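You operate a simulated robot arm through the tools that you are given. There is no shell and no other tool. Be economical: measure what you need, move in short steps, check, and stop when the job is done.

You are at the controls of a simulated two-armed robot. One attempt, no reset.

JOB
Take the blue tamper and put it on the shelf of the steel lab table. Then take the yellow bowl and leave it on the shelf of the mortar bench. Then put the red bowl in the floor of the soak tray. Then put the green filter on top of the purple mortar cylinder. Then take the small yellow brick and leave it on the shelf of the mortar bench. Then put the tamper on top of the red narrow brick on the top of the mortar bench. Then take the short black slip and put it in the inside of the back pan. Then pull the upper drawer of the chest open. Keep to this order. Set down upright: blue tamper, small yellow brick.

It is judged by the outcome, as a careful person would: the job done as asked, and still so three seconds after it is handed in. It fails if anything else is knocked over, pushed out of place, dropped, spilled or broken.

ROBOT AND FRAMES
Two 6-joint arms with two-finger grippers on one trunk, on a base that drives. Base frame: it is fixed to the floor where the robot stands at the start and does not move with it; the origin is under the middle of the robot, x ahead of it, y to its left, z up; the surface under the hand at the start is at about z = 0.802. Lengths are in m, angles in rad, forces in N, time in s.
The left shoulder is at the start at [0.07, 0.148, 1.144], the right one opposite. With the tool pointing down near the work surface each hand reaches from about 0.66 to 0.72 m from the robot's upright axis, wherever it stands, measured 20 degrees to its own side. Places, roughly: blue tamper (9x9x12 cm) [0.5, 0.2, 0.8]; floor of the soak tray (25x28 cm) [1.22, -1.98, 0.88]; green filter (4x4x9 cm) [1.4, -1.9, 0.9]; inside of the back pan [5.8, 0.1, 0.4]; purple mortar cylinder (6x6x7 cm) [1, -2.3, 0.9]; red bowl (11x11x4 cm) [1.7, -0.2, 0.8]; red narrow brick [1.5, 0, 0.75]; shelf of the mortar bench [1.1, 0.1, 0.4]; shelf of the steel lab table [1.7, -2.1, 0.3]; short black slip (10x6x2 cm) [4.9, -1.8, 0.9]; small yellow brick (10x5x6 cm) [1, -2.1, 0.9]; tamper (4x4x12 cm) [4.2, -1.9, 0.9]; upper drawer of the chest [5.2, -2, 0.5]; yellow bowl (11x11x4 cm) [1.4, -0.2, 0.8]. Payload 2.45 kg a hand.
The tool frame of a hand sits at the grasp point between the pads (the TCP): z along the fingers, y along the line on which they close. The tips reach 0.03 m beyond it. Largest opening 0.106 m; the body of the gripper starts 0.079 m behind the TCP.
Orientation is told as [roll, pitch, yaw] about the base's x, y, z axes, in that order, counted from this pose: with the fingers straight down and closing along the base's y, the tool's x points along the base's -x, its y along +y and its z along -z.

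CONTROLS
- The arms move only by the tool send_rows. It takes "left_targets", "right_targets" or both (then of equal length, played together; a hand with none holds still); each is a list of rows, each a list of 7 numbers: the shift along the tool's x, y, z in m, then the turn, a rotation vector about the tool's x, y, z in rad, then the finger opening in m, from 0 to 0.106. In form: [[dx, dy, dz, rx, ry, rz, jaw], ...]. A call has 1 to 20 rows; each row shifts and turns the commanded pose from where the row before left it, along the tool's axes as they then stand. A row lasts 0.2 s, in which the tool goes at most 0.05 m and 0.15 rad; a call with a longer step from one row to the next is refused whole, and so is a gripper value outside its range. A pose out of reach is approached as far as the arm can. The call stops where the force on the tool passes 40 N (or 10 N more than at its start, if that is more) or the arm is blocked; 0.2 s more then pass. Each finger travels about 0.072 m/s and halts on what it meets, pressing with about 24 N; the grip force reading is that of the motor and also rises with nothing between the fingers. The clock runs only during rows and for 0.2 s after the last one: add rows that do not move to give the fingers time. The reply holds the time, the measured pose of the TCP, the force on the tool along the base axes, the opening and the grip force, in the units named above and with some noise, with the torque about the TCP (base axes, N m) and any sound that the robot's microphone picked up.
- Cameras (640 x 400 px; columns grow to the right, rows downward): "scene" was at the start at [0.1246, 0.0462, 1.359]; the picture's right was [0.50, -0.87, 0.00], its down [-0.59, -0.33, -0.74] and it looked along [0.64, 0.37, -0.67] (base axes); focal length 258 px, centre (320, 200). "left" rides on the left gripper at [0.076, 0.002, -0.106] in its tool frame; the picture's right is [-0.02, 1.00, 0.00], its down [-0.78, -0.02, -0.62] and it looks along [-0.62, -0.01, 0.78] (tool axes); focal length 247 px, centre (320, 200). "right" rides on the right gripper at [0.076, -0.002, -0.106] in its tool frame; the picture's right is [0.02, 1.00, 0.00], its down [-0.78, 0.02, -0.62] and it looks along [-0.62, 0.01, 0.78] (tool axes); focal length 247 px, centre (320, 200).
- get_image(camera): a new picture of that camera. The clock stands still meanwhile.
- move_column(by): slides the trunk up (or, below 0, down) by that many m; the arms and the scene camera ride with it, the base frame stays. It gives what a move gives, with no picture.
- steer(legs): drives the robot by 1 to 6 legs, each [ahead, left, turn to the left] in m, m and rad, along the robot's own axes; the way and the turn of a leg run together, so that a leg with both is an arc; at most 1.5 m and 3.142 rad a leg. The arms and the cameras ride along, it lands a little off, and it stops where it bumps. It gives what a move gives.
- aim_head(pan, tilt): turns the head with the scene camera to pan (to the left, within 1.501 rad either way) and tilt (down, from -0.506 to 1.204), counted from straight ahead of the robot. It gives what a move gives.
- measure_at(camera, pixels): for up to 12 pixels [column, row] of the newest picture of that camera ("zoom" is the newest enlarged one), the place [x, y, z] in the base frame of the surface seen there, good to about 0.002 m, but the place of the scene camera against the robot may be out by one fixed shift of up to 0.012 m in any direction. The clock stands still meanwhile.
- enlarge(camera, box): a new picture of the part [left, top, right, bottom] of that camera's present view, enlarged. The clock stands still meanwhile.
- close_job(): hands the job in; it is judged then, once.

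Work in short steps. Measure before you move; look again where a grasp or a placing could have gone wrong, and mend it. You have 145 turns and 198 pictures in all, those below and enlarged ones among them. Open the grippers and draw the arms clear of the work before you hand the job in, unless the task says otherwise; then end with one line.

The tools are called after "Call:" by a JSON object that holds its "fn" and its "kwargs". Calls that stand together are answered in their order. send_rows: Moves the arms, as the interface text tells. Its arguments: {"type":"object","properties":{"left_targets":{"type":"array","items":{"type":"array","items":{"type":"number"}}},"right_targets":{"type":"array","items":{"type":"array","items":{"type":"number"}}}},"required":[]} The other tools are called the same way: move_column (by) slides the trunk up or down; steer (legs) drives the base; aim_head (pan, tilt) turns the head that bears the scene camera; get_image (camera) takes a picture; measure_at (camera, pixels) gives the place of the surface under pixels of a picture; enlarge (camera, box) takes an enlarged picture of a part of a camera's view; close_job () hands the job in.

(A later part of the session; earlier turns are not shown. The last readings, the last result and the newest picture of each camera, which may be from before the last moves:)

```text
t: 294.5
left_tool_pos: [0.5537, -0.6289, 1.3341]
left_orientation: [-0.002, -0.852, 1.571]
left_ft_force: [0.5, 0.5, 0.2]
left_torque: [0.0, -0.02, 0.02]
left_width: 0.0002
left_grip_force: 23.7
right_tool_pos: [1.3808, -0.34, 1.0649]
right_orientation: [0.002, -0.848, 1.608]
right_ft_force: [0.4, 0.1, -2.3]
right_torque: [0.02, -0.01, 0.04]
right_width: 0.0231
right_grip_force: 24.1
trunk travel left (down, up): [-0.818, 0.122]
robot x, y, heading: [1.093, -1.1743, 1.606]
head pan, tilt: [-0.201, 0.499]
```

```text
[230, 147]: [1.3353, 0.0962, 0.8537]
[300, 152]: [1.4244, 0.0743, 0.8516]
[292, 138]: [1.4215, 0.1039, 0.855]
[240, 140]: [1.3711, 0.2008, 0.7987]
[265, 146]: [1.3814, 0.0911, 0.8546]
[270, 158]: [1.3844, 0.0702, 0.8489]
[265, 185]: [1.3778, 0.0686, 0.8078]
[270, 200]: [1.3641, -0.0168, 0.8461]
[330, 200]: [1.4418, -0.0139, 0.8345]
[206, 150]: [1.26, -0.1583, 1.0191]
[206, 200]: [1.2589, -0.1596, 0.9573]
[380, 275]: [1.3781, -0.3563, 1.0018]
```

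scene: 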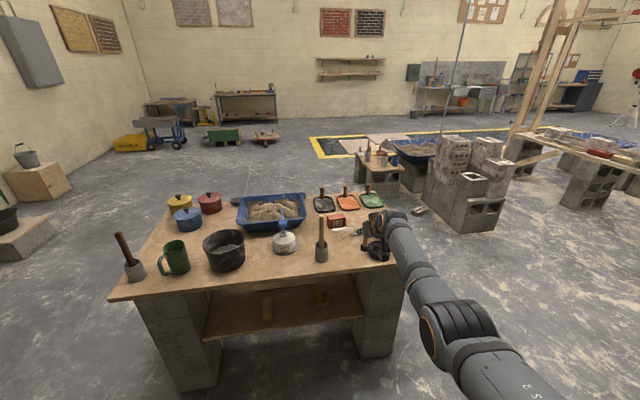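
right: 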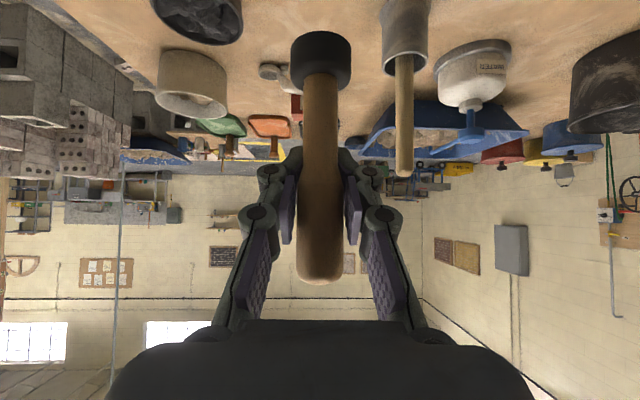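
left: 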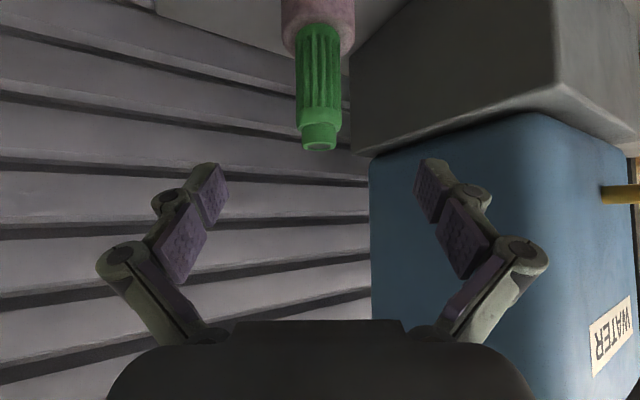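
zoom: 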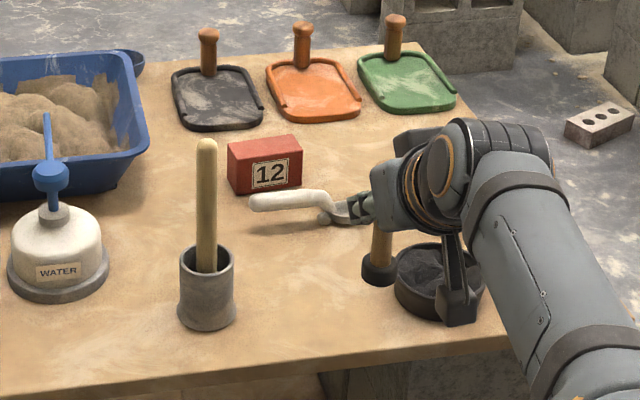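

Brick top centre ≈[1.380, 0.091], top z ≈0.857. Drive in 0.37 m at height (tamper bottom 0.99), then look with the hand camera.

Call:
{"fn": "steer", "kwargs": {"legs": [[0.37, -0.014, 0]]}}

Call:
{"fn": "get_image", "kwargs": {"camera": "right"}}

Call:
{"fn": "get_image", "kwargs": {"camera": "scene"}}

```text
t: 296.9
left_tool_pos: [0.5551, -0.2603, 1.336]
left_orientation: [0.001, -0.853, 1.57]
left_ft_force: [0.8, -1.1, 0.9]
left_torque: [0.02, 0.03, -0.02]
left_width: 0.0
left_grip_force: 24.0
right_tool_pos: [1.3821, 0.0275, 1.0637]
right_orientation: [0.002, -0.852, 1.608]
right_ft_force: [0.3, 0.0, -1.5]
right_torque: [0.0, 0.0, 0.02]
right_width: 0.0231
right_grip_force: 24.1
trunk travel left (down, up): [-0.818, 0.122]
robot x, y, heading: [1.0922, -0.8036, 1.603]
head pan, tilt: [-0.201, 0.499]
```

```text
104 pictures are left
```

right: 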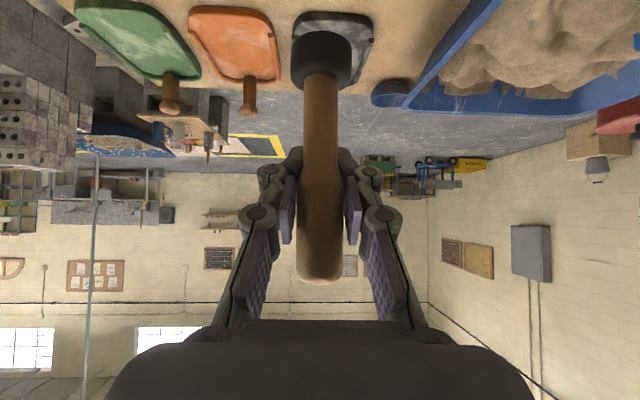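

```text
103 pictures are left
```

scene: 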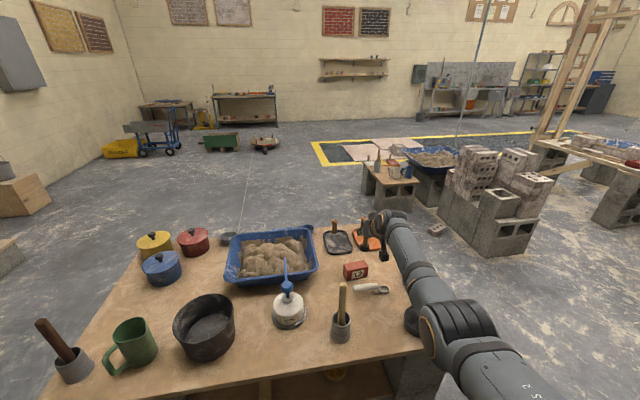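

Measure brick, tamper base and the elbow's height relative to the black bowl.

Call:
{"fn": "enlarge", "kwargs": {"camera": "scene", "box": [320, 200, 480, 340]}}

Call:
{"fn": "measure_at", "kwargs": {"camera": "scene", "pixels": [[470, 310], [440, 290], [435, 345], [344, 266], [366, 264], [345, 270], [364, 268], [355, 263], [415, 268], [405, 240]]}}

```text
2.86 times, centred on (400, 270) of scene
```

zoom: 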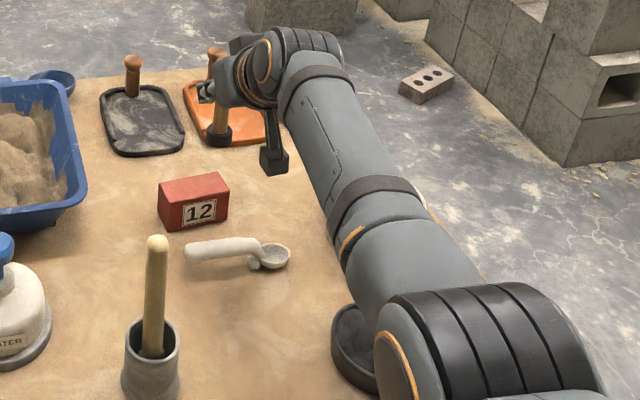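

```text
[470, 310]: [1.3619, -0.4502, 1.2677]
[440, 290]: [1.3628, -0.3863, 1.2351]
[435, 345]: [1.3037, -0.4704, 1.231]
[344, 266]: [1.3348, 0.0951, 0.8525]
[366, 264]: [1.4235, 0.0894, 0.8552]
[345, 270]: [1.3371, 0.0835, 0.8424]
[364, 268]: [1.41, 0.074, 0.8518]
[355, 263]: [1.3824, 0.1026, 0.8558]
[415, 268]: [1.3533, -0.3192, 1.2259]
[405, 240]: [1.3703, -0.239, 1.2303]
```

Call:
{"fn": "measure_at", "kwargs": {"camera": "zoom", "pixels": [[161, 185], [216, 175], [227, 187], [170, 200], [193, 187], [219, 130], [231, 133], [207, 133], [219, 140], [222, 112], [156, 245]]}}

```text
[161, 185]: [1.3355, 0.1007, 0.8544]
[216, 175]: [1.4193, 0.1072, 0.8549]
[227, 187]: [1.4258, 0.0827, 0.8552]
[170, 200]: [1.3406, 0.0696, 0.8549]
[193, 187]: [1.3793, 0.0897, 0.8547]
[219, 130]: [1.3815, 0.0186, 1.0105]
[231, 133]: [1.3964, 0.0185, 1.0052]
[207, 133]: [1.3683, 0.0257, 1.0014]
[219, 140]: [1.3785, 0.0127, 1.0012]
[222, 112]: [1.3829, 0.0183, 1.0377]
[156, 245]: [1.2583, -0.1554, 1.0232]
```

Brick top centre (1.380, 0.090). Move the base forward 6.2 cm, lower 10 cm, and check alignment.

Call:
{"fn": "steer", "kwargs": {"legs": [[0.062, 0, 0]]}}

Call:
{"fn": "move_column", "kwargs": {"by": -0.1}}

Call:
{"fn": "enlarge", "kwargs": {"camera": "scene", "box": [310, 220, 410, 310]}}

Call:
{"fn": "get_image", "kwargs": {"camera": "right"}}

```text
t: 297.9
left_tool_pos: [0.5538, -0.2059, 1.3394]
left_orientation: [0.0, -0.857, 1.569]
left_ft_force: [-0.2, -0.9, 0.6]
left_torque: [0.0, -0.02, 0.0]
left_width: 0.0
left_grip_force: 23.9
right_tool_pos: [1.3811, 0.083, 1.0694]
right_orientation: [0.002, -0.858, 1.608]
right_ft_force: [0.3, -1.3, -1.8]
right_torque: [0.02, 0.01, -0.02]
right_width: 0.0229
right_grip_force: 24.4
trunk travel left (down, up): [-0.818, 0.122]
robot x, y, heading: [1.0932, -0.7407, 1.603]
head pan, tilt: [-0.201, 0.499]
```

```text
t: 299.2
left_tool_pos: [0.5528, -0.1984, 1.2353]
left_orientation: [0.0, -0.849, 1.571]
left_ft_force: [-0.1, -0.1, -0.8]
left_torque: [-0.02, 0.0, -0.03]
left_width: 0.0002
left_grip_force: 24.1
right_tool_pos: [1.3788, 0.0901, 0.9644]
right_orientation: [0.003, -0.851, 1.608]
right_ft_force: [0.5, 0.2, -3.0]
right_torque: [0.01, -0.03, 0.01]
right_width: 0.0229
right_grip_force: 23.6
trunk travel left (down, up): [-0.718, 0.222]
robot x, y, heading: [1.0894, -0.745, 1.603]
head pan, tilt: [-0.201, 0.499]
```

```text
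4.44 times, centred on (360, 265) of scene
```

zoom: 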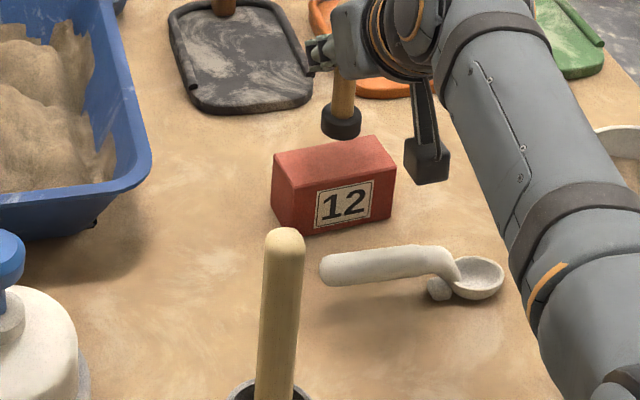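

```text
100 pictures are left
```

right: 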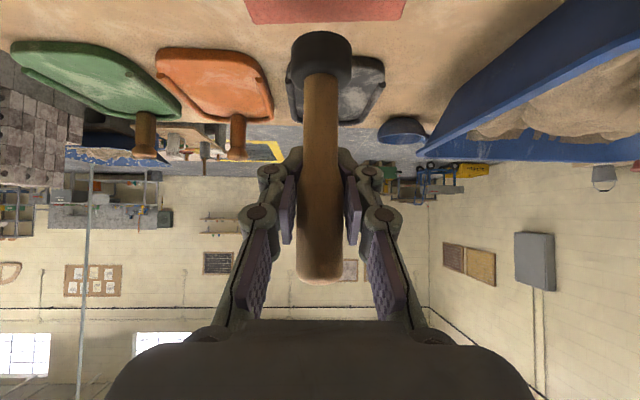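

Call:
{"fn": "measure_at", "kwargs": {"camera": "right", "pixels": [[325, 19], [255, 20], [398, 17], [325, 8], [252, 8], [402, 4], [322, 60]]}}

Call:
{"fn": "measure_at", "kwargs": {"camera": "zoom", "pixels": [[276, 156], [374, 138], [395, 172], [300, 186], [335, 165], [341, 125], [322, 118], [361, 118], [341, 133]]}}

```text
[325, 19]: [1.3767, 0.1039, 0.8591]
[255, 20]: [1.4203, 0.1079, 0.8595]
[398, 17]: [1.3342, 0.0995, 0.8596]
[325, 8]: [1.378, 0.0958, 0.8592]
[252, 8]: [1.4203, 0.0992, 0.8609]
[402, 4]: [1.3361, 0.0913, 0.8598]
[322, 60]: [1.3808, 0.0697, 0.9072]
```

```text
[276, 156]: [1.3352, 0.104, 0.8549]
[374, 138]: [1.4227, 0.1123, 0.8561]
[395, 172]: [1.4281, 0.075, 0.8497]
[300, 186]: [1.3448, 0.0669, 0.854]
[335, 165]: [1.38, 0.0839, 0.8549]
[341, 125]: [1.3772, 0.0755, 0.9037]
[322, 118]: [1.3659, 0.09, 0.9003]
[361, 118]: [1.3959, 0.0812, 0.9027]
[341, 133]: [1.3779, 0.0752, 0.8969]
```

Aligned within ~3 mm. Lower 2.4 cm, then creep.

Call:
{"fn": "move_column", "kwargs": {"by": -0.024}}

Call:
{"fn": "move_column", "kwargs": {"by": -0.004}}

Call:
{"fn": "move_column", "kwargs": {"by": -0.003}}

```text
t: 299.9
left_tool_pos: [0.5538, -0.1986, 1.2112]
left_orientation: [-0.002, -0.852, 1.571]
left_ft_force: [-0.6, 0.0, -0.6]
left_torque: [-0.01, 0.01, 0.01]
left_width: 0.0
left_grip_force: 24.1
right_tool_pos: [1.3808, 0.0887, 0.9402]
right_orientation: [0.0, -0.85, 1.607]
right_ft_force: [-0.3, 0.1, -2.4]
right_torque: [-0.01, 0.0, 0.01]
right_width: 0.0227
right_grip_force: 23.8
trunk travel left (down, up): [-0.694, 0.246]
robot x, y, heading: [1.0936, -0.7397, 1.601]
head pan, tilt: [-0.201, 0.499]
```

```text
t: 300.4
left_tool_pos: [0.5539, -0.1971, 1.2064]
left_orientation: [0.0, -0.853, 1.573]
left_ft_force: [0.1, -0.4, -0.3]
left_torque: [-0.02, 0.02, 0.04]
left_width: 0.0002
left_grip_force: 24.3
right_tool_pos: [1.3802, 0.0898, 0.935]
right_orientation: [0.003, -0.849, 1.608]
right_ft_force: [0.8, 0.2, -2.2]
right_torque: [0.01, 0.01, 0.0]
right_width: 0.0229
right_grip_force: 24.0
trunk travel left (down, up): [-0.69, 0.25]
robot x, y, heading: [1.0907, -0.7409, 1.604]
head pan, tilt: [-0.201, 0.499]
```

```text
t: 301.0
left_tool_pos: [0.5523, -0.1974, 1.2034]
left_orientation: [-0.001, -0.851, 1.569]
left_ft_force: [-0.7, -0.1, 0.2]
left_torque: [0.0, 0.0, -0.03]
left_width: 0.0001
left_grip_force: 24.6
right_tool_pos: [1.3799, 0.0912, 0.9325]
right_orientation: [0.001, -0.849, 1.607]
right_ft_force: [0.2, -0.6, -2.5]
right_torque: [0.04, 0.03, -0.03]
right_width: 0.0227
right_grip_force: 23.8
trunk travel left (down, up): [-0.687, 0.253]
robot x, y, heading: [1.0887, -0.7419, 1.603]
head pan, tilt: [-0.201, 0.499]
```

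Call:
{"fn": "move_column", "kwargs": {"by": -0.002}}

Call:
{"fn": "move_column", "kwargs": {"by": -0.002}}

Call:
{"fn": "enlarge", "kwargs": {"camera": "scene", "box": [320, 230, 410, 300]}}

```text
t: 301.5
left_tool_pos: [0.5529, -0.2, 1.2017]
left_orientation: [0.002, -0.85, 1.571]
left_ft_force: [-0.4, -0.3, 0.8]
left_torque: [-0.03, 0.02, -0.01]
left_width: 0.0002
left_grip_force: 23.2
right_tool_pos: [1.3798, 0.0901, 0.9299]
right_orientation: [0.001, -0.85, 1.608]
right_ft_force: [0.1, -0.2, -3.3]
right_torque: [0.04, 0.0, 0.0]
right_width: 0.0229
right_grip_force: 24.0
trunk travel left (down, up): [-0.685, 0.255]
robot x, y, heading: [1.09, -0.7436, 1.603]
head pan, tilt: [-0.201, 0.499]
```

```text
t: 302.0
left_tool_pos: [0.5528, -0.1979, 1.2018]
left_orientation: [0.0, -0.851, 1.57]
left_ft_force: [0.6, -0.2, -0.5]
left_torque: [0.0, -0.01, 0.01]
left_width: 0.0
left_grip_force: 24.2
right_tool_pos: [1.3802, 0.0896, 0.9303]
right_orientation: [0.002, -0.852, 1.608]
right_ft_force: [0.1, 0.9, -0.2]
right_torque: [0.04, 0.01, -0.04]
right_width: 0.0227
right_grip_force: 24.1
trunk travel left (down, up): [-0.683, 0.257]
robot x, y, heading: [1.0931, -0.744, 1.604]
head pan, tilt: [-0.201, 0.499]
```

```text
5.71 times, centred on (365, 265) of scene
```

zoom: 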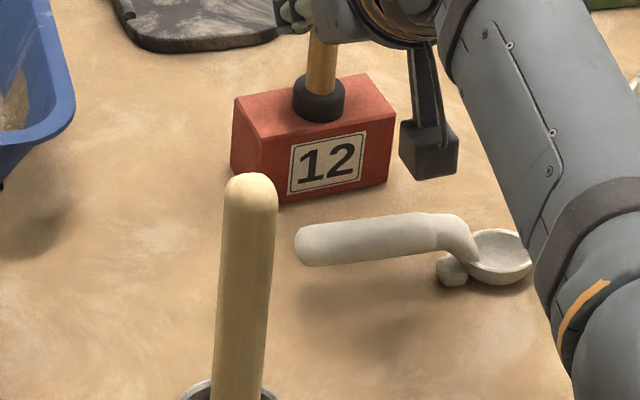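

Touching and well centred on the brick. One more 1 mm, then open and withdraw.

Call:
{"fn": "move_column", "kwargs": {"by": -0.001}}

Call:
{"fn": "send_rows", "kwargs": {"right_targets": [[0, 0, 0, 0, 0, 0, 0.04], [0, 0, 0, 0, 0, 0, 0.08], [0, 0, 0, 0, 0, 0, 0.08], [0, 0, -0.02, 0, 0, 0, 0.08], [0, 0, -0.04, 0, 0, 0, 0.08], [-0.015, 0, -0.0332, 0, 0, 0, 0.08], [0, 0, 0, 0, 0, 0, 0.08]]}}

Call:
{"fn": "get_image", "kwargs": {"camera": "right"}}

Call:
{"fn": "enlarge", "kwargs": {"camera": "scene", "box": [310, 190, 450, 310]}}

```text
t: 302.5
left_tool_pos: [0.5533, -0.1986, 1.1996]
left_orientation: [-0.001, -0.852, 1.573]
left_ft_force: [0.5, 0.3, -0.5]
left_torque: [-0.01, -0.02, 0.0]
left_width: 0.0
left_grip_force: 24.0
right_tool_pos: [1.3806, 0.0884, 0.9298]
right_orientation: [0.001, -0.852, 1.605]
right_ft_force: [0.8, 1.5, 3.6]
right_torque: [0.1, 0.02, -0.04]
right_width: 0.0229
right_grip_force: 23.9
trunk travel left (down, up): [-0.682, 0.258]
robot x, y, heading: [1.0919, -0.7408, 1.605]
head pan, tilt: [-0.201, 0.499]
```

```text
t: 304.1
left_tool_pos: [0.5523, -0.1982, 1.1996]
left_orientation: [0.0, -0.852, 1.57]
left_ft_force: [0.2, 1.3, 0.5]
left_torque: [0.01, -0.01, 0.02]
left_width: 0.0
left_grip_force: 24.1
right_tool_pos: [1.3829, 0.0295, 1.0011]
right_orientation: [0.002, -0.849, 1.605]
right_ft_force: [0.5, 1.0, 0.3]
right_torque: [-0.02, -0.01, 0.03]
right_width: 0.0801
right_grip_force: 0.0
trunk travel left (down, up): [-0.682, 0.258]
robot x, y, heading: [1.0905, -0.7411, 1.604]
head pan, tilt: [-0.201, 0.499]
```

```text
98 pictures are left
```

right: 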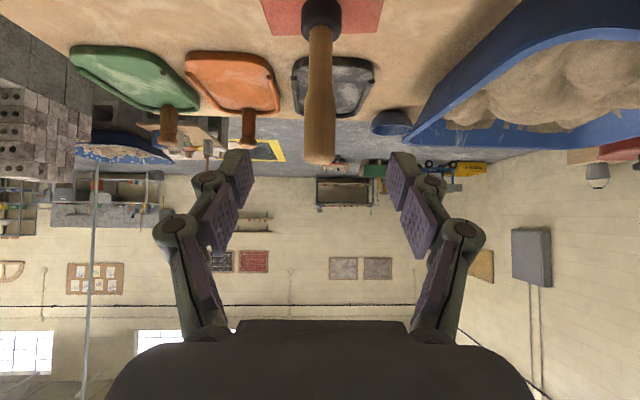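

```text
3.33 times, centred on (380, 250) of scene
```

zoom: 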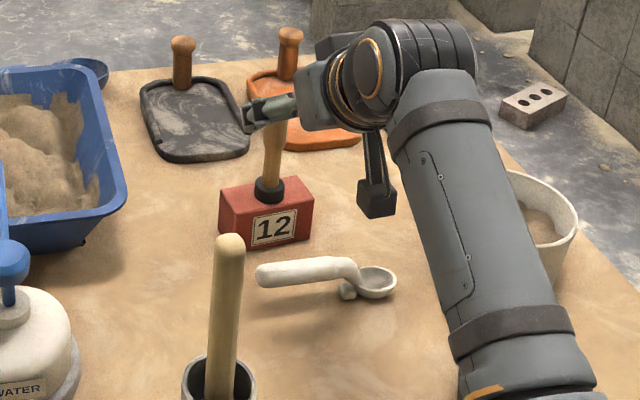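

Tamper stands on the red brick. Next the slip: back out, turn right, drive to x≈4.1 along the aisle and look.

Call:
{"fn": "steer", "kwargs": {"legs": [[-0.34, 0, 0], [0, 0, -1.604], [1.5, 0, 0], [1.5, 0, 0]]}}

Call:
{"fn": "aim_head", "kwargs": {"pan": 0.35, "tilt": 0.45}}

Call:
{"fn": "get_image", "kwargs": {"camera": "scene"}}

Call:
{"fn": "aim_head", "kwargs": {"pan": -0.65, "tilt": 0.5}}

Call:
{"fn": "get_image", "kwargs": {"camera": "scene"}}

```text
t: 324.2
left_tool_pos: [4.6317, -0.5329, 1.1989]
left_orientation: [-0.001, -0.851, -0.002]
left_ft_force: [0.5, 0.9, 0.5]
left_torque: [0.03, -0.03, 0.0]
left_width: 0.0002
left_grip_force: 24.0
right_tool_pos: [4.8562, -1.3618, 1.0015]
right_orientation: [0.001, -0.85, 0.032]
right_ft_force: [0.6, 0.0, -1.0]
right_torque: [0.0, -0.01, -0.03]
right_width: 0.0799
right_grip_force: 0.1
trunk travel left (down, up): [-0.682, 0.258]
robot x, y, heading: [4.0838, -1.0683, 0.03]
head pan, tilt: [-0.201, 0.499]
```

```text
t: 325.2
left_tool_pos: [4.6306, -0.5334, 1.1998]
left_orientation: [0.0, -0.853, -0.005]
left_ft_force: [0.2, 0.1, 0.5]
left_torque: [-0.03, 0.01, 0.0]
left_width: 0.0003
left_grip_force: 24.4
right_tool_pos: [4.857, -1.3629, 1.001]
right_orientation: [0.001, -0.85, 0.03]
right_ft_force: [-0.2, 0.5, 0.5]
right_torque: [0.01, -0.04, -0.02]
right_width: 0.0801
right_grip_force: 0.0
trunk travel left (down, up): [-0.682, 0.258]
robot x, y, heading: [4.0908, -1.0684, 0.032]
head pan, tilt: [0.351, 0.45]
```

```text
96 pictures are left
```

scene: 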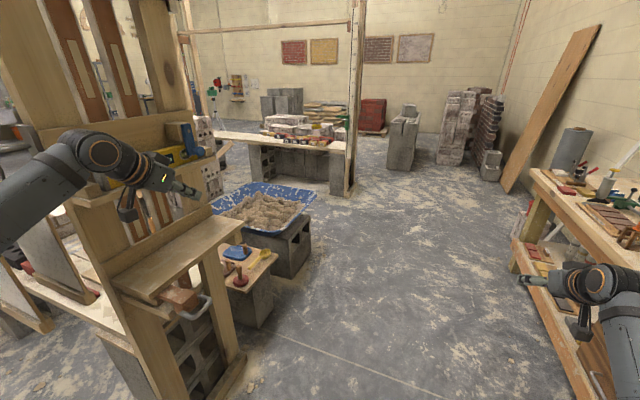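

```text
t: 326.5
left_tool_pos: [4.6325, -0.5319, 1.1983]
left_orientation: [0.001, -0.85, -0.005]
left_ft_force: [1.1, -0.2, -0.4]
left_torque: [-0.01, -0.03, -0.04]
left_width: 0.0001
left_grip_force: 23.9
right_tool_pos: [4.8569, -1.3624, 1.002]
right_orientation: [0.001, -0.851, 0.032]
right_ft_force: [0.6, 0.2, -0.1]
right_torque: [0.02, -0.02, -0.03]
right_width: 0.0801
right_grip_force: 0.0
trunk travel left (down, up): [-0.682, 0.258]
robot x, y, heading: [4.0868, -1.067, 0.026]
head pan, tilt: [-0.649, 0.499]
```

```text
95 pictures are left
```

scene: 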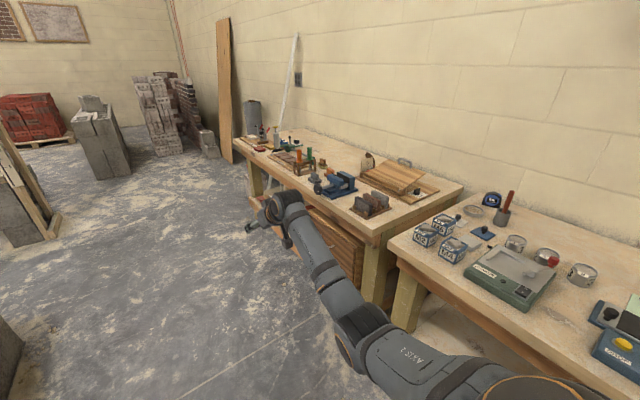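

The back pan is the blue tray of sand at (265,205) of the first view; the slips are in the rack at (370,203) of the second. Measure the bench items now.

Call:
{"fn": "enlarge", "kwargs": {"camera": "scene", "box": [240, 120, 460, 300]}}

Call:
{"fn": "measure_at", "kwargs": {"camera": "scene", "pixels": [[362, 212], [375, 198], [385, 207], [370, 200], [352, 208], [345, 240], [300, 240], [350, 275], [330, 230], [362, 225], [462, 183], [330, 198]]}}

Call:
{"fn": "aim_head", "kwargs": {"pan": 0.35, "tilt": 0.45}}

Call:
{"fn": "get_image", "kwargs": {"camera": "scene"}}

Call:
{"fn": "measure_at", "kwargs": {"camera": "scene", "pixels": [[265, 210], [253, 188], [318, 190], [285, 228], [214, 210], [250, 232], [247, 262], [240, 385], [215, 240], [275, 255], [345, 195], [290, 215]]}}

```text
2.22 times, centred on (350, 210) of scene
```

zoom: 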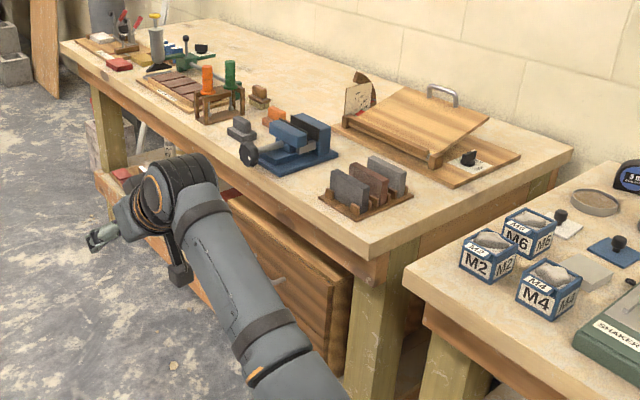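

```text
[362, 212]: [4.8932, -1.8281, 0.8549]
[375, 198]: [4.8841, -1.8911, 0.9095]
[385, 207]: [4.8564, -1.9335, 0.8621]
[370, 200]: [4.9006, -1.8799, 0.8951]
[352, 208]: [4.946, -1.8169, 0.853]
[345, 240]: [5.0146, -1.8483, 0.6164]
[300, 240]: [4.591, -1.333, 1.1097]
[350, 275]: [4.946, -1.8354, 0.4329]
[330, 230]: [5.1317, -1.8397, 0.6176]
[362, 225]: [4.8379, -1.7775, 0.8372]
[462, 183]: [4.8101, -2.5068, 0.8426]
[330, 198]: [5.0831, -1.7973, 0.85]
```

```text
t: 327.7
left_tool_pos: [4.632, -0.532, 1.1989]
left_orientation: [0.0, -0.851, -0.005]
left_ft_force: [0.4, -0.9, 0.4]
left_torque: [-0.01, -0.03, 0.0]
left_width: 0.0
left_grip_force: 24.0
right_tool_pos: [4.8557, -1.3621, 1.0013]
right_orientation: [0.001, -0.85, 0.032]
right_ft_force: [-0.6, -0.3, 0.0]
right_torque: [-0.03, 0.04, 0.01]
right_width: 0.08
right_grip_force: 0.1
trunk travel left (down, up): [-0.682, 0.258]
robot x, y, heading: [4.0891, -1.0671, 0.033]
head pan, tilt: [0.351, 0.45]
```

```text
93 pictures are left
```

scene: 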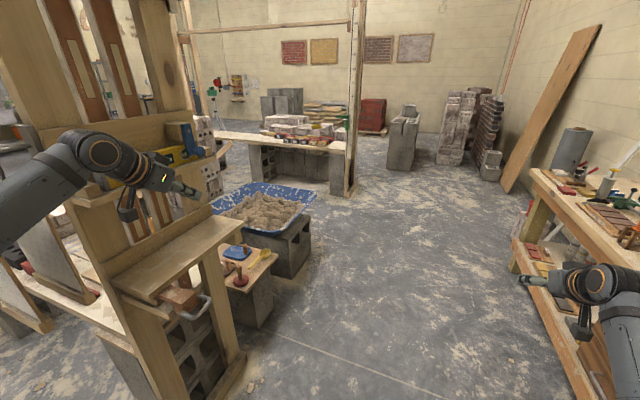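

```text
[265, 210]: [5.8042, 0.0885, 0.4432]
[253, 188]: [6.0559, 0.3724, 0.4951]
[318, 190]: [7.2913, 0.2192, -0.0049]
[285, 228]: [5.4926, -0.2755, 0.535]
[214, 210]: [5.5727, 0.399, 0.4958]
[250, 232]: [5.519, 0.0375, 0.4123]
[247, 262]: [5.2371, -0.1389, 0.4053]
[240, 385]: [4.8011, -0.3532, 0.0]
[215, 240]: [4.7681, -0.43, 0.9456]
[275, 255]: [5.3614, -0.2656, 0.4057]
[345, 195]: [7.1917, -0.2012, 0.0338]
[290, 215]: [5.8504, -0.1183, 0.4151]
```

Plan: turn to face the bench, back 0.1 and sidestep left 1.1 m to bring the right hand in front of the slip rack.

Call:
{"fn": "steer", "kwargs": {"legs": [[0, 0, -1.6], [-0.1, 0, 0], [0, 1.1, 0]]}}

Call:
{"fn": "aim_head", "kwargs": {"pan": -0.2, "tilt": 0.6}}

Call:
{"fn": "get_image", "kwargs": {"camera": "scene"}}

Call:
{"fn": "get_image", "kwargs": {"camera": "right"}}

```text
t: 338.0
left_tool_pos: [5.7225, -1.4994, 1.1992]
left_orientation: [-0.002, -0.853, -1.593]
left_ft_force: [-0.7, 0.7, -0.7]
left_torque: [0.0, -0.02, -0.02]
left_width: 0.0
left_grip_force: 23.6
right_tool_pos: [4.8864, -1.7115, 1.001]
right_orientation: [0.002, -0.847, -1.554]
right_ft_force: [0.3, 0.3, 0.6]
right_torque: [0.03, 0.01, -0.02]
right_width: 0.0803
right_grip_force: 0.0
trunk travel left (down, up): [-0.682, 0.258]
robot x, y, heading: [5.1925, -0.9491, -1.558]
head pan, tilt: [0.351, 0.45]
```

```text
t: 339.0
left_tool_pos: [5.7206, -1.5003, 1.1993]
left_orientation: [0.0, -0.85, -1.592]
left_ft_force: [0.3, 0.3, 0.0]
left_torque: [0.02, 0.0, 0.04]
left_width: 0.0
left_grip_force: 23.9
right_tool_pos: [4.8876, -1.7119, 1.0014]
right_orientation: [0.001, -0.85, -1.553]
right_ft_force: [-0.6, -0.6, 0.2]
right_torque: [-0.03, 0.01, -0.03]
right_width: 0.0801
right_grip_force: 0.0
trunk travel left (down, up): [-0.682, 0.258]
robot x, y, heading: [5.1989, -0.9475, -1.557]
head pan, tilt: [-0.201, 0.6]
```

```text
92 pictures are left
```

scene: 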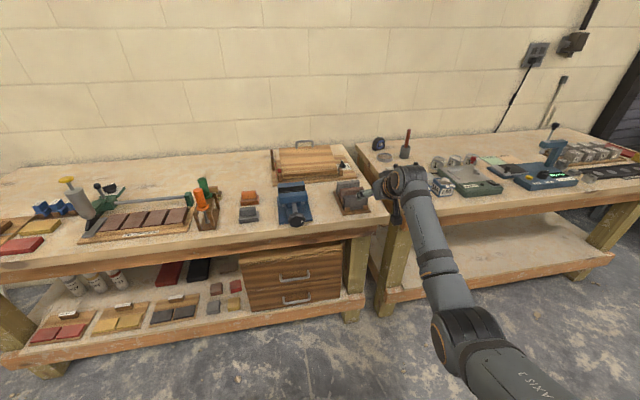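

```text
91 pictures are left
```

right: 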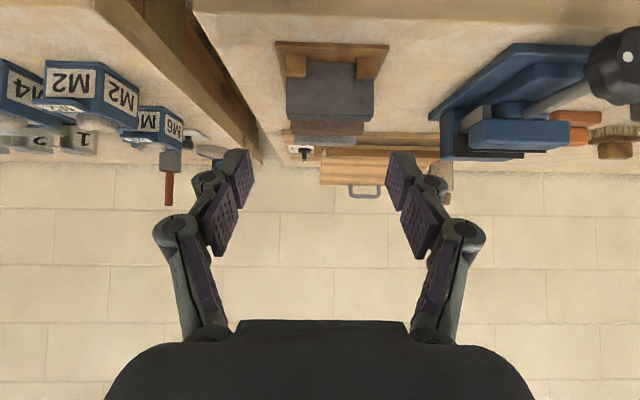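

Three slips stand in the rack, thin along y. Zoom to identify the black one.

Call:
{"fn": "enlarge", "kwargs": {"camera": "scene", "box": [320, 165, 400, 225]}}

Call:
{"fn": "measure_at", "kwargs": {"camera": "right", "pixels": [[328, 75], [328, 100], [290, 90], [373, 90], [330, 118], [328, 123], [290, 118], [370, 120], [328, 130], [280, 60], [380, 60], [330, 140]]}}

```text
6.67 times, centred on (360, 195) of scene
```

zoom: 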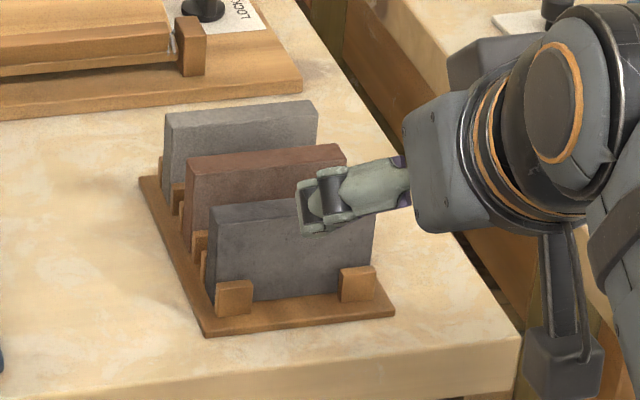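

```text
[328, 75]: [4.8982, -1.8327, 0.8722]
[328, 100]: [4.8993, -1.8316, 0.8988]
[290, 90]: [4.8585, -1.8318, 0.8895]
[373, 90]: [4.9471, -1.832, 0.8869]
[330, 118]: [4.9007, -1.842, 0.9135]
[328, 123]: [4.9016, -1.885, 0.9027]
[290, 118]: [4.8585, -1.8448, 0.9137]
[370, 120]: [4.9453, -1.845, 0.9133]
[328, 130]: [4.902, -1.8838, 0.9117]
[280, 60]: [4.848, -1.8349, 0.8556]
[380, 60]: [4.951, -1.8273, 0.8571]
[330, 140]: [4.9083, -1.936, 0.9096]
```

The front slip is black: x 4.857–4.948, y -1.832…-1.852, top 0.913. Grip it by its ends with the full opening: base 7 cm forward, align, approach partway.

Call:
{"fn": "steer", "kwargs": {"legs": [[0.07, 0, 0]]}}

Call:
{"fn": "send_rows", "kwargs": {"right_targets": [[0, 0.0128, 0, 0, 0, 0, 0.106], [0.009, 0, 0.024, 0, 0, 0, 0.106], [0.009, 0, 0.024, 0, 0, 0, 0.106], [0, 0, 0, 0, 0, 0, 0.106]]}}

Call:
{"fn": "get_image", "kwargs": {"camera": "right"}}

```text
t: 340.0
left_tool_pos: [5.7223, -1.5715, 1.1995]
left_orientation: [-0.001, -0.854, -1.593]
left_ft_force: [0.0, -0.6, -0.1]
left_torque: [-0.03, 0.0, -0.03]
left_width: 0.0
left_grip_force: 23.8
right_tool_pos: [4.8884, -1.781, 1.0016]
right_orientation: [0.001, -0.851, -1.556]
right_ft_force: [0.3, -0.1, -0.5]
right_torque: [-0.03, 0.0, -0.01]
right_width: 0.0801
right_grip_force: 0.0
trunk travel left (down, up): [-0.682, 0.258]
robot x, y, heading: [5.1972, -1.0173, -1.557]
head pan, tilt: [-0.201, 0.6]
```

```text
t: 341.0
left_tool_pos: [5.7218, -1.5709, 1.2002]
left_orientation: [0.0, -0.853, -1.591]
left_ft_force: [-0.1, 0.7, 1.0]
left_torque: [-0.03, 0.03, -0.01]
left_width: 0.0002
left_grip_force: 23.8
right_tool_pos: [4.9018, -1.8056, 0.9578]
right_orientation: [0.001, -0.85, -1.555]
right_ft_force: [-0.3, 0.1, 1.2]
right_torque: [0.02, 0.0, 0.05]
right_width: 0.1059
right_grip_force: 0.2
trunk travel left (down, up): [-0.682, 0.258]
robot x, y, heading: [5.1995, -1.0197, -1.561]
head pan, tilt: [-0.201, 0.6]
```

```text
89 pictures are left
```

right: 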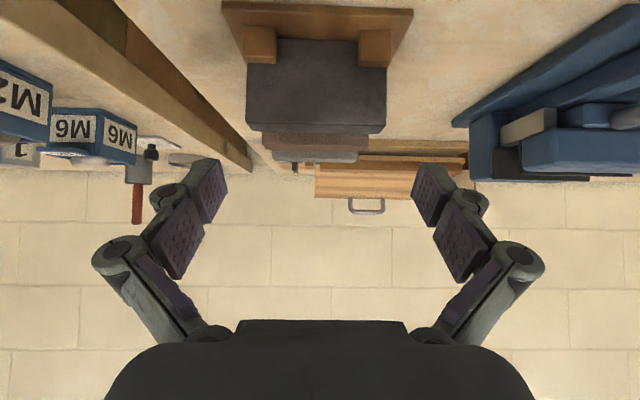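

Centred (246–386). Descend the rest, close, and lift by column.

Call:
{"fn": "send_rows", "kwargs": {"right_targets": [[0.006, 0, 0.0162, 0, 0, 0, 0.106], [0.006, 0, 0.0162, 0, 0, 0, 0.106], [0.006, 0, 0.0161, 0, 0, 0, 0.106], [0, 0, 0, 0, 0, 0, 0.106], [0, 0, 0, 0, 0, 0, 0.07], [0, 0, 0, 0, 0, 0, 0.07], [0, 0, 0, 0, 0, 0, 0.07]]}}

Call:
{"fn": "get_image", "kwargs": {"camera": "right"}}

```text
t: 342.6
left_tool_pos: [5.7222, -1.5718, 1.1989]
left_orientation: [0.0, -0.852, -1.59]
left_ft_force: [-0.3, -0.3, 0.1]
left_torque: [0.03, 0.0, 0.02]
left_width: 0.0
left_grip_force: 24.1
right_tool_pos: [4.9026, -1.8314, 0.9112]
right_orientation: [0.0, -0.851, -1.555]
right_ft_force: [-0.9, -0.7, 2.0]
right_torque: [-0.03, 0.18, 0.0]
right_width: 0.0911
right_grip_force: 23.9
trunk travel left (down, up): [-0.682, 0.258]
robot x, y, heading: [5.1952, -1.0161, -1.558]
head pan, tilt: [-0.201, 0.6]
```

```text
88 pictures are left
```

right: 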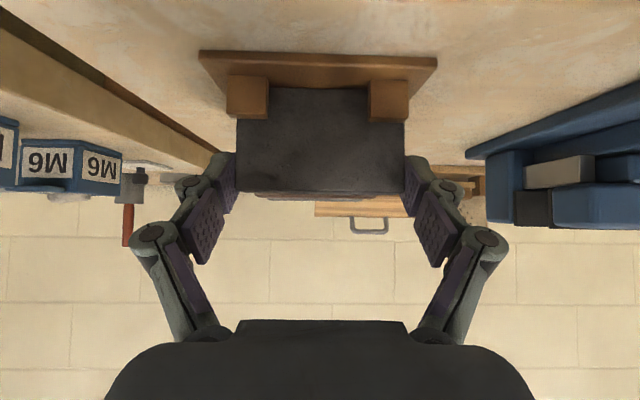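

Gripped at 0.091 m. Lift straight up with the column and check.

Call:
{"fn": "move_column", "kwargs": {"by": 0.04}}

Call:
{"fn": "move_column", "kwargs": {"by": 0.1}}

Call:
{"fn": "get_image", "kwargs": {"camera": "right"}}

Call:
{"fn": "get_image", "kwargs": {"camera": "scene"}}

```text
t: 343.4
left_tool_pos: [5.7226, -1.5721, 1.2395]
left_orientation: [-0.001, -0.849, -1.59]
left_ft_force: [0.2, -0.6, -1.5]
left_torque: [-0.01, -0.02, -0.02]
left_width: 0.0002
left_grip_force: 24.1
right_tool_pos: [4.9022, -1.8313, 0.9494]
right_orientation: [0.0, -0.849, -1.556]
right_ft_force: [0.1, -0.5, -2.5]
right_torque: [-0.01, 0.02, -0.02]
right_width: 0.0915
right_grip_force: 24.6
trunk travel left (down, up): [-0.722, 0.218]
robot x, y, heading: [5.1957, -1.02, -1.552]
head pan, tilt: [-0.201, 0.6]
```

```text
t: 344.8
left_tool_pos: [5.7227, -1.573, 1.3385]
left_orientation: [0.0, -0.85, -1.595]
left_ft_force: [0.0, 0.7, -0.4]
left_torque: [0.02, -0.01, -0.01]
left_width: 0.0
left_grip_force: 24.4
right_tool_pos: [4.9018, -1.8313, 1.0496]
right_orientation: [0.001, -0.85, -1.557]
right_ft_force: [-0.4, -1.2, -1.4]
right_torque: [0.0, -0.04, 0.03]
right_width: 0.0914
right_grip_force: 24.1
trunk travel left (down, up): [-0.822, 0.118]
robot x, y, heading: [5.1954, -1.0171, -1.556]
head pan, tilt: [-0.201, 0.6]
```

```text
87 pictures are left
```

right: 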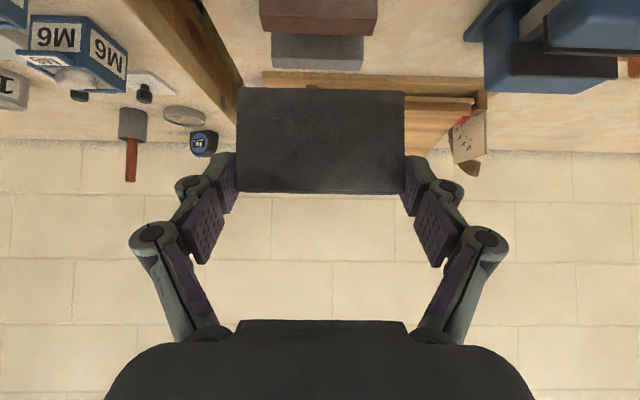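

```text
86 pictures are left
```

scene: 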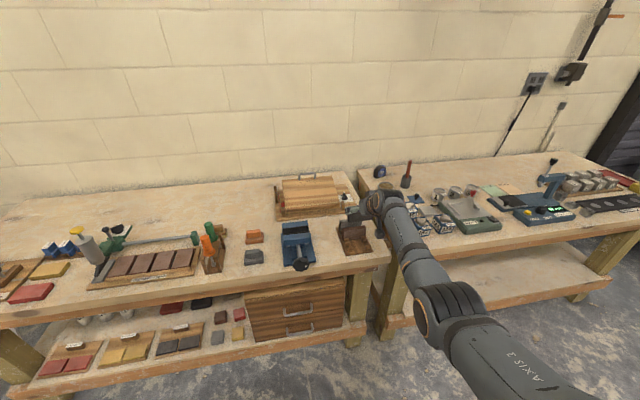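

Slip is held. Measure the drawer handles now for later, then back off, sidestep left 0.4 and turn to face the pan.

Call:
{"fn": "measure_at", "kwargs": {"camera": "scene", "pixels": [[300, 313], [300, 329], [285, 315], [315, 311], [300, 300], [270, 310], [335, 300], [300, 320], [250, 320], [345, 310]]}}

Call:
{"fn": "steer", "kwargs": {"legs": [[-0.1, 0, 0], [0, 0.42, 0], [0, 0, 1.571], [0, 0, 1.571]]}}

Call:
{"fn": "aim_head", "kwargs": {"pan": -0.1, "tilt": 0.6}}

Call:
{"fn": "get_image", "kwargs": {"camera": "scene"}}

```text
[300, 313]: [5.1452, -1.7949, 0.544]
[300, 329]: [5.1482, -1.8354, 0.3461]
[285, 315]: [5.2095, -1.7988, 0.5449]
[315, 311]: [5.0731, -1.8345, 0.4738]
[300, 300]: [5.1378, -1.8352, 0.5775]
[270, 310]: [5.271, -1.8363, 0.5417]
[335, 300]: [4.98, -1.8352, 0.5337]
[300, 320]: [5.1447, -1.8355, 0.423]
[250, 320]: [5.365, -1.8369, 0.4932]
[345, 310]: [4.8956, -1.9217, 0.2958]
```

```text
t: 355.7
left_tool_pos: [5.0776, -0.3629, 1.3384]
left_orientation: [0.001, -0.852, 1.556]
left_ft_force: [0.0, 0.0, 1.4]
left_torque: [0.04, -0.02, -0.03]
left_width: 0.0001
left_grip_force: 24.4
right_tool_pos: [5.8946, -0.097, 1.0501]
right_orientation: [0.001, -0.851, 1.593]
right_ft_force: [0.2, 0.3, -1.7]
right_torque: [-0.07, -0.06, -0.01]
right_width: 0.0913
right_grip_force: 23.6
trunk travel left (down, up): [-0.822, 0.118]
robot x, y, heading: [5.6107, -0.9107, 1.589]
head pan, tilt: [-0.201, 0.6]
```

```text
t: 356.4
left_tool_pos: [5.0778, -0.3636, 1.3391]
left_orientation: [0.002, -0.852, 1.555]
left_ft_force: [0.5, -0.3, 0.0]
left_torque: [-0.01, -0.01, 0.04]
left_width: 0.0
left_grip_force: 24.2
right_tool_pos: [5.8946, -0.0974, 1.0485]
right_orientation: [0.001, -0.851, 1.594]
right_ft_force: [-0.1, -0.2, -2.5]
right_torque: [-0.02, 0.03, -0.03]
right_width: 0.0915
right_grip_force: 23.7
trunk travel left (down, up): [-0.822, 0.118]
robot x, y, heading: [5.609, -0.9156, 1.591]
head pan, tilt: [-0.099, 0.6]
```

```text
85 pictures are left
```

scene: 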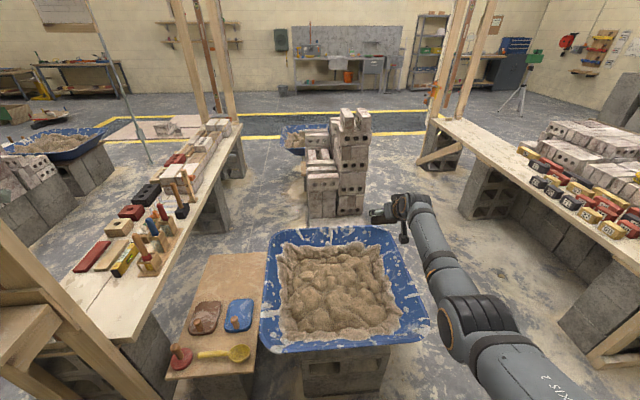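

The pan at (335,290) matches [5.8, 0.1]. Measure its sand and rim.

Call:
{"fn": "measure_at", "kwargs": {"camera": "scene", "pixels": [[335, 285], [365, 290], [340, 320], [345, 345], [268, 345], [425, 320], [395, 300], [270, 240], [380, 232], [350, 270], [385, 270], [310, 300]]}}

```text
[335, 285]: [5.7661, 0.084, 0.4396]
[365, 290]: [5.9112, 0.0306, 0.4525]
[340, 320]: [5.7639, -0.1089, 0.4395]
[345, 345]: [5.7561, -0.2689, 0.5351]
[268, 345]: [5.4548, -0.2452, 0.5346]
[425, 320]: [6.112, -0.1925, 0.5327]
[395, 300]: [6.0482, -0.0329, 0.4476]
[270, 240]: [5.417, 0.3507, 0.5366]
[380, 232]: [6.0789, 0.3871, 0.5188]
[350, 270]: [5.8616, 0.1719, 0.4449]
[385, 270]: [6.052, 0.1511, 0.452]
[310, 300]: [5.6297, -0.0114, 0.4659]
```

Rim z 0.535, sand ≈0.45. Before lowering, check the trestle at left against the left hand's position.

Call:
{"fn": "measure_at", "kwargs": {"camera": "scene", "pixels": [[125, 340], [165, 290], [90, 330], [60, 330], [30, 300], [20, 350], [80, 300], [180, 355], [215, 385], [100, 385]]}}

Call:
{"fn": "aim_head", "kwargs": {"pan": 0.7, "tilt": 0.5}}

Call:
{"fn": "get_image", "kwargs": {"camera": "scene"}}

```text
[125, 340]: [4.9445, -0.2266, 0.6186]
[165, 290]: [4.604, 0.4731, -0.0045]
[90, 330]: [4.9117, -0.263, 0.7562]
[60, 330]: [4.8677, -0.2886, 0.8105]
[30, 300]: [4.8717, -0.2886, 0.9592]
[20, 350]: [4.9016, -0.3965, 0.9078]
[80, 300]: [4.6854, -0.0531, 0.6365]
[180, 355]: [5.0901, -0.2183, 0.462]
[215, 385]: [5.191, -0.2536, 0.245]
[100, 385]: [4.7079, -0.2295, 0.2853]
```

```text
t: 357.5
left_tool_pos: [5.0775, -0.3618, 1.3392]
left_orientation: [-0.001, -0.851, 1.556]
left_ft_force: [0.0, 0.2, -0.5]
left_torque: [0.0, 0.06, 0.02]
left_width: 0.0
left_grip_force: 23.5
right_tool_pos: [5.8958, -0.0982, 1.0503]
right_orientation: [0.001, -0.849, 1.593]
right_ft_force: [0.3, 0.0, -1.6]
right_torque: [0.0, -0.01, -0.02]
right_width: 0.0914
right_grip_force: 24.0
trunk travel left (down, up): [-0.822, 0.118]
robot x, y, heading: [5.6086, -0.9143, 1.592]
head pan, tilt: [0.7, 0.499]
```

```text
84 pictures are left
```

scene: 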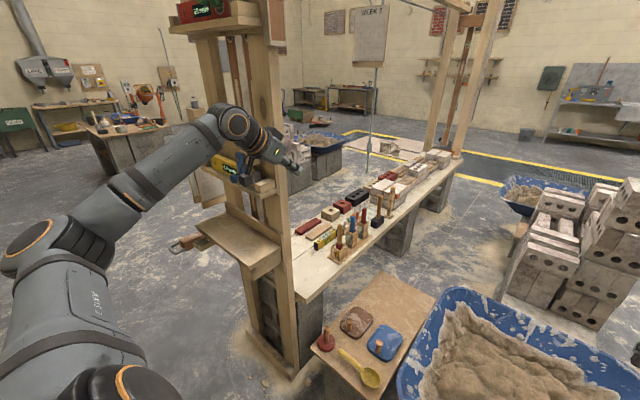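

The left hand is beside the scaffold shelf, so I bring it inward before lowering.

Call:
{"fn": "send_rows", "kwargs": {"left_targets": [[0, -0.045, 0, 0, 0, 0, 0], [-0.012, -0.042, 0.014, 0, 0, 0, 0], [-0.0145, -0.04, 0.0165, 0, 0, 0, 0], [-0.0145, -0.04, 0.0165, 0, 0, 0, 0], [-0.0145, -0.04, 0.0165, 0, 0, 0, 0], [-0.0145, -0.04, 0.0165, 0, 0, 0, 0], [-0.0145, -0.04, 0.0165, 0, 0, 0, 0], [-0.0145, -0.04, 0.0165, 0, 0, 0, 0], [-0.01, -0.03, 0.01, 0, 0, 0, 0]]}}

Call:
{"fn": "steer", "kwargs": {"legs": [[0.1, 0, 0]]}}

Call:
{"fn": "move_column", "kwargs": {"by": -0.4}}

Call:
{"fn": "aim_head", "kwargs": {"pan": -0.1, "tilt": 0.5}}

Call:
{"fn": "get_image", "kwargs": {"camera": "scene"}}

```text
t: 359.5
left_tool_pos: [5.4384, -0.2037, 1.3402]
left_orientation: [0.003, -0.85, 1.553]
left_ft_force: [-0.5, -0.8, -0.6]
left_torque: [0.04, 0.03, 0.04]
left_width: 0.0
left_grip_force: 23.8
right_tool_pos: [5.8964, -0.0971, 1.0503]
right_orientation: [0.004, -0.85, 1.591]
right_ft_force: [0.1, -0.9, -1.3]
right_torque: [-0.01, 0.04, 0.01]
right_width: 0.0913
right_grip_force: 24.4
trunk travel left (down, up): [-0.822, 0.118]
robot x, y, heading: [5.6126, -0.9147, 1.592]
head pan, tilt: [0.7, 0.499]
```

```text
t: 360.7
left_tool_pos: [5.4358, -0.1075, 1.3425]
left_orientation: [0.001, -0.853, 1.556]
left_ft_force: [0.8, 0.3, 0.6]
left_torque: [0.02, 0.01, -0.03]
left_width: 0.0
left_grip_force: 24.1
right_tool_pos: [5.8948, -0.0008, 1.0529]
right_orientation: [0.002, -0.852, 1.592]
right_ft_force: [0.1, -0.3, -2.7]
right_torque: [-0.01, -0.01, 0.03]
right_width: 0.0917
right_grip_force: 23.7
trunk travel left (down, up): [-0.822, 0.118]
robot x, y, heading: [5.6046, -0.8192, 1.587]
head pan, tilt: [0.7, 0.499]
```

```text
t: 364.5
left_tool_pos: [5.4361, -0.1044, 0.9407]
left_orientation: [0.0, -0.852, 1.556]
left_ft_force: [0.2, -1.0, 0.3]
left_torque: [0.01, -0.01, -0.04]
left_width: 0.0001
left_grip_force: 24.5
right_tool_pos: [5.8949, 0.0008, 0.6495]
right_orientation: [0.003, -0.85, 1.592]
right_ft_force: [-1.0, 0.3, -1.7]
right_torque: [-0.01, -0.02, 0.0]
right_width: 0.0914
right_grip_force: 23.8
trunk travel left (down, up): [-0.422, 0.518]
robot x, y, heading: [5.6053, -0.8142, 1.59]
head pan, tilt: [0.7, 0.499]
```

```text
t: 365.6
left_tool_pos: [5.437, -0.1049, 0.9412]
left_orientation: [-0.001, -0.853, 1.556]
left_ft_force: [0.5, 0.0, 0.1]
left_torque: [0.03, -0.01, 0.04]
left_width: 0.0001
left_grip_force: 23.8
right_tool_pos: [5.8965, 0.0015, 0.6503]
right_orientation: [0.004, -0.85, 1.592]
right_ft_force: [0.2, 0.1, -2.4]
right_torque: [-0.03, 0.03, 0.0]
right_width: 0.0915
right_grip_force: 24.4
trunk travel left (down, up): [-0.422, 0.518]
robot x, y, heading: [5.6063, -0.8158, 1.592]
head pan, tilt: [-0.099, 0.499]
```

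```text
83 pictures are left
```

scene: 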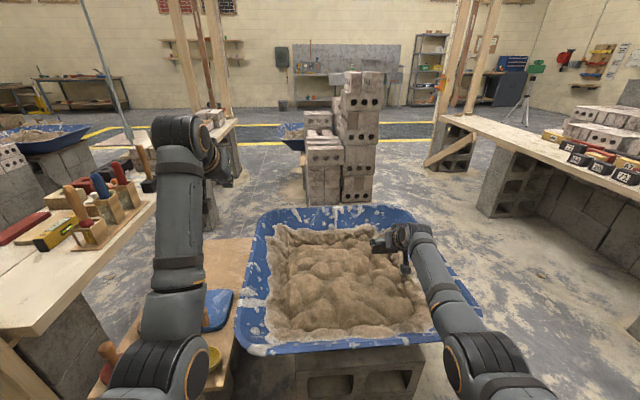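

Check the forearm height over the pan's front rim before lowering on.

Call:
{"fn": "measure_at", "kwargs": {"camera": "scene", "pixels": [[440, 285], [455, 320], [470, 350], [440, 320], [405, 255], [425, 300]]}}

Call:
{"fn": "move_column", "kwargs": {"by": -0.08}}

Call:
{"fn": "get_image", "kwargs": {"camera": "right"}}

```text
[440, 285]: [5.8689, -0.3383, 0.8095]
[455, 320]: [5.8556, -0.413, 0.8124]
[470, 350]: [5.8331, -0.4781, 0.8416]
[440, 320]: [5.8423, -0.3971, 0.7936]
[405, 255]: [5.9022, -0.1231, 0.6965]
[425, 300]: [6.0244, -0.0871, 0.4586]
```

```text
t: 366.8
left_tool_pos: [5.4357, -0.1042, 0.8611]
left_orientation: [0.0, -0.85, 1.556]
left_ft_force: [-1.0, 0.2, 0.1]
left_torque: [0.0, -0.02, 0.02]
left_width: 0.0
left_grip_force: 24.0
right_tool_pos: [5.8955, 0.0012, 0.5702]
right_orientation: [0.002, -0.85, 1.592]
right_ft_force: [-0.2, -0.3, -2.1]
right_torque: [-0.04, 0.01, -0.01]
right_width: 0.0912
right_grip_force: 24.6
trunk travel left (down, up): [-0.342, 0.598]
robot x, y, heading: [5.6023, -0.8143, 1.588]
head pan, tilt: [-0.099, 0.499]
```

```text
82 pictures are left
```

right: 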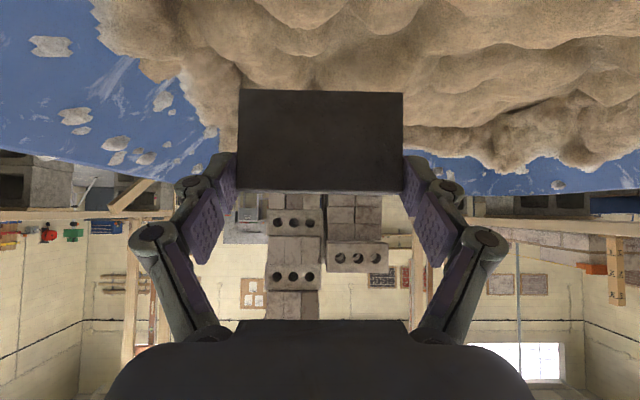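

Clear. Lower 4.5 cm, then steps until contact.

Call:
{"fn": "move_column", "kwargs": {"by": -0.045}}

Call:
{"fn": "move_column", "kwargs": {"by": -0.008}}

Call:
{"fn": "move_column", "kwargs": {"by": -0.006}}

Call:
{"fn": "get_image", "kwargs": {"camera": "right"}}

```text
t: 367.7
left_tool_pos: [5.436, -0.1052, 0.8155]
left_orientation: [-0.001, -0.852, 1.555]
left_ft_force: [-0.5, -0.2, -0.1]
left_torque: [-0.03, 0.01, 0.02]
left_width: 0.0002
left_grip_force: 24.4
right_tool_pos: [5.8945, 0.0004, 0.5249]
right_orientation: [0.002, -0.851, 1.593]
right_ft_force: [0.2, 0.8, -2.2]
right_torque: [-0.04, 0.0, -0.03]
right_width: 0.0913
right_grip_force: 23.9
trunk travel left (down, up): [-0.297, 0.643]
robot x, y, heading: [5.6082, -0.814, 1.585]
head pan, tilt: [-0.099, 0.499]
```

```text
t: 368.2
left_tool_pos: [5.4368, -0.1049, 0.8074]
left_orientation: [0.0, -0.852, 1.554]
left_ft_force: [-0.5, 0.0, 0.2]
left_torque: [-0.02, -0.06, -0.02]
left_width: 0.0
left_grip_force: 24.3
right_tool_pos: [5.8952, 0.0003, 0.5161]
right_orientation: [0.002, -0.85, 1.592]
right_ft_force: [0.2, -0.2, -1.1]
right_torque: [-0.06, 0.02, -0.02]
right_width: 0.0915
right_grip_force: 23.2
trunk travel left (down, up): [-0.289, 0.651]
robot x, y, heading: [5.6095, -0.8146, 1.59]
head pan, tilt: [-0.099, 0.499]
```

```text
t: 368.8
left_tool_pos: [5.4365, -0.1044, 0.8029]
left_orientation: [-0.002, -0.851, 1.555]
left_ft_force: [0.3, -0.2, 0.1]
left_torque: [0.0, 0.0, 0.02]
left_width: 0.0
left_grip_force: 23.7
right_tool_pos: [5.8943, 0.0016, 0.5111]
right_orientation: [0.003, -0.851, 1.591]
right_ft_force: [-0.6, 0.7, -1.7]
right_torque: [0.0, 0.0, 0.02]
right_width: 0.0911
right_grip_force: 23.5
trunk travel left (down, up): [-0.283, 0.657]
robot x, y, heading: [5.6059, -0.8115, 1.588]
head pan, tilt: [-0.099, 0.499]
```

```text
81 pictures are left
```

right: 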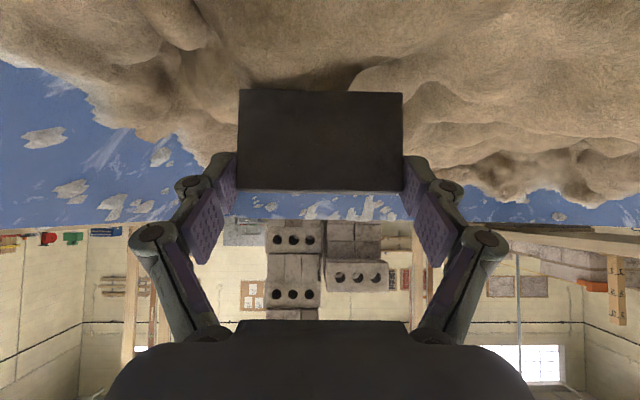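

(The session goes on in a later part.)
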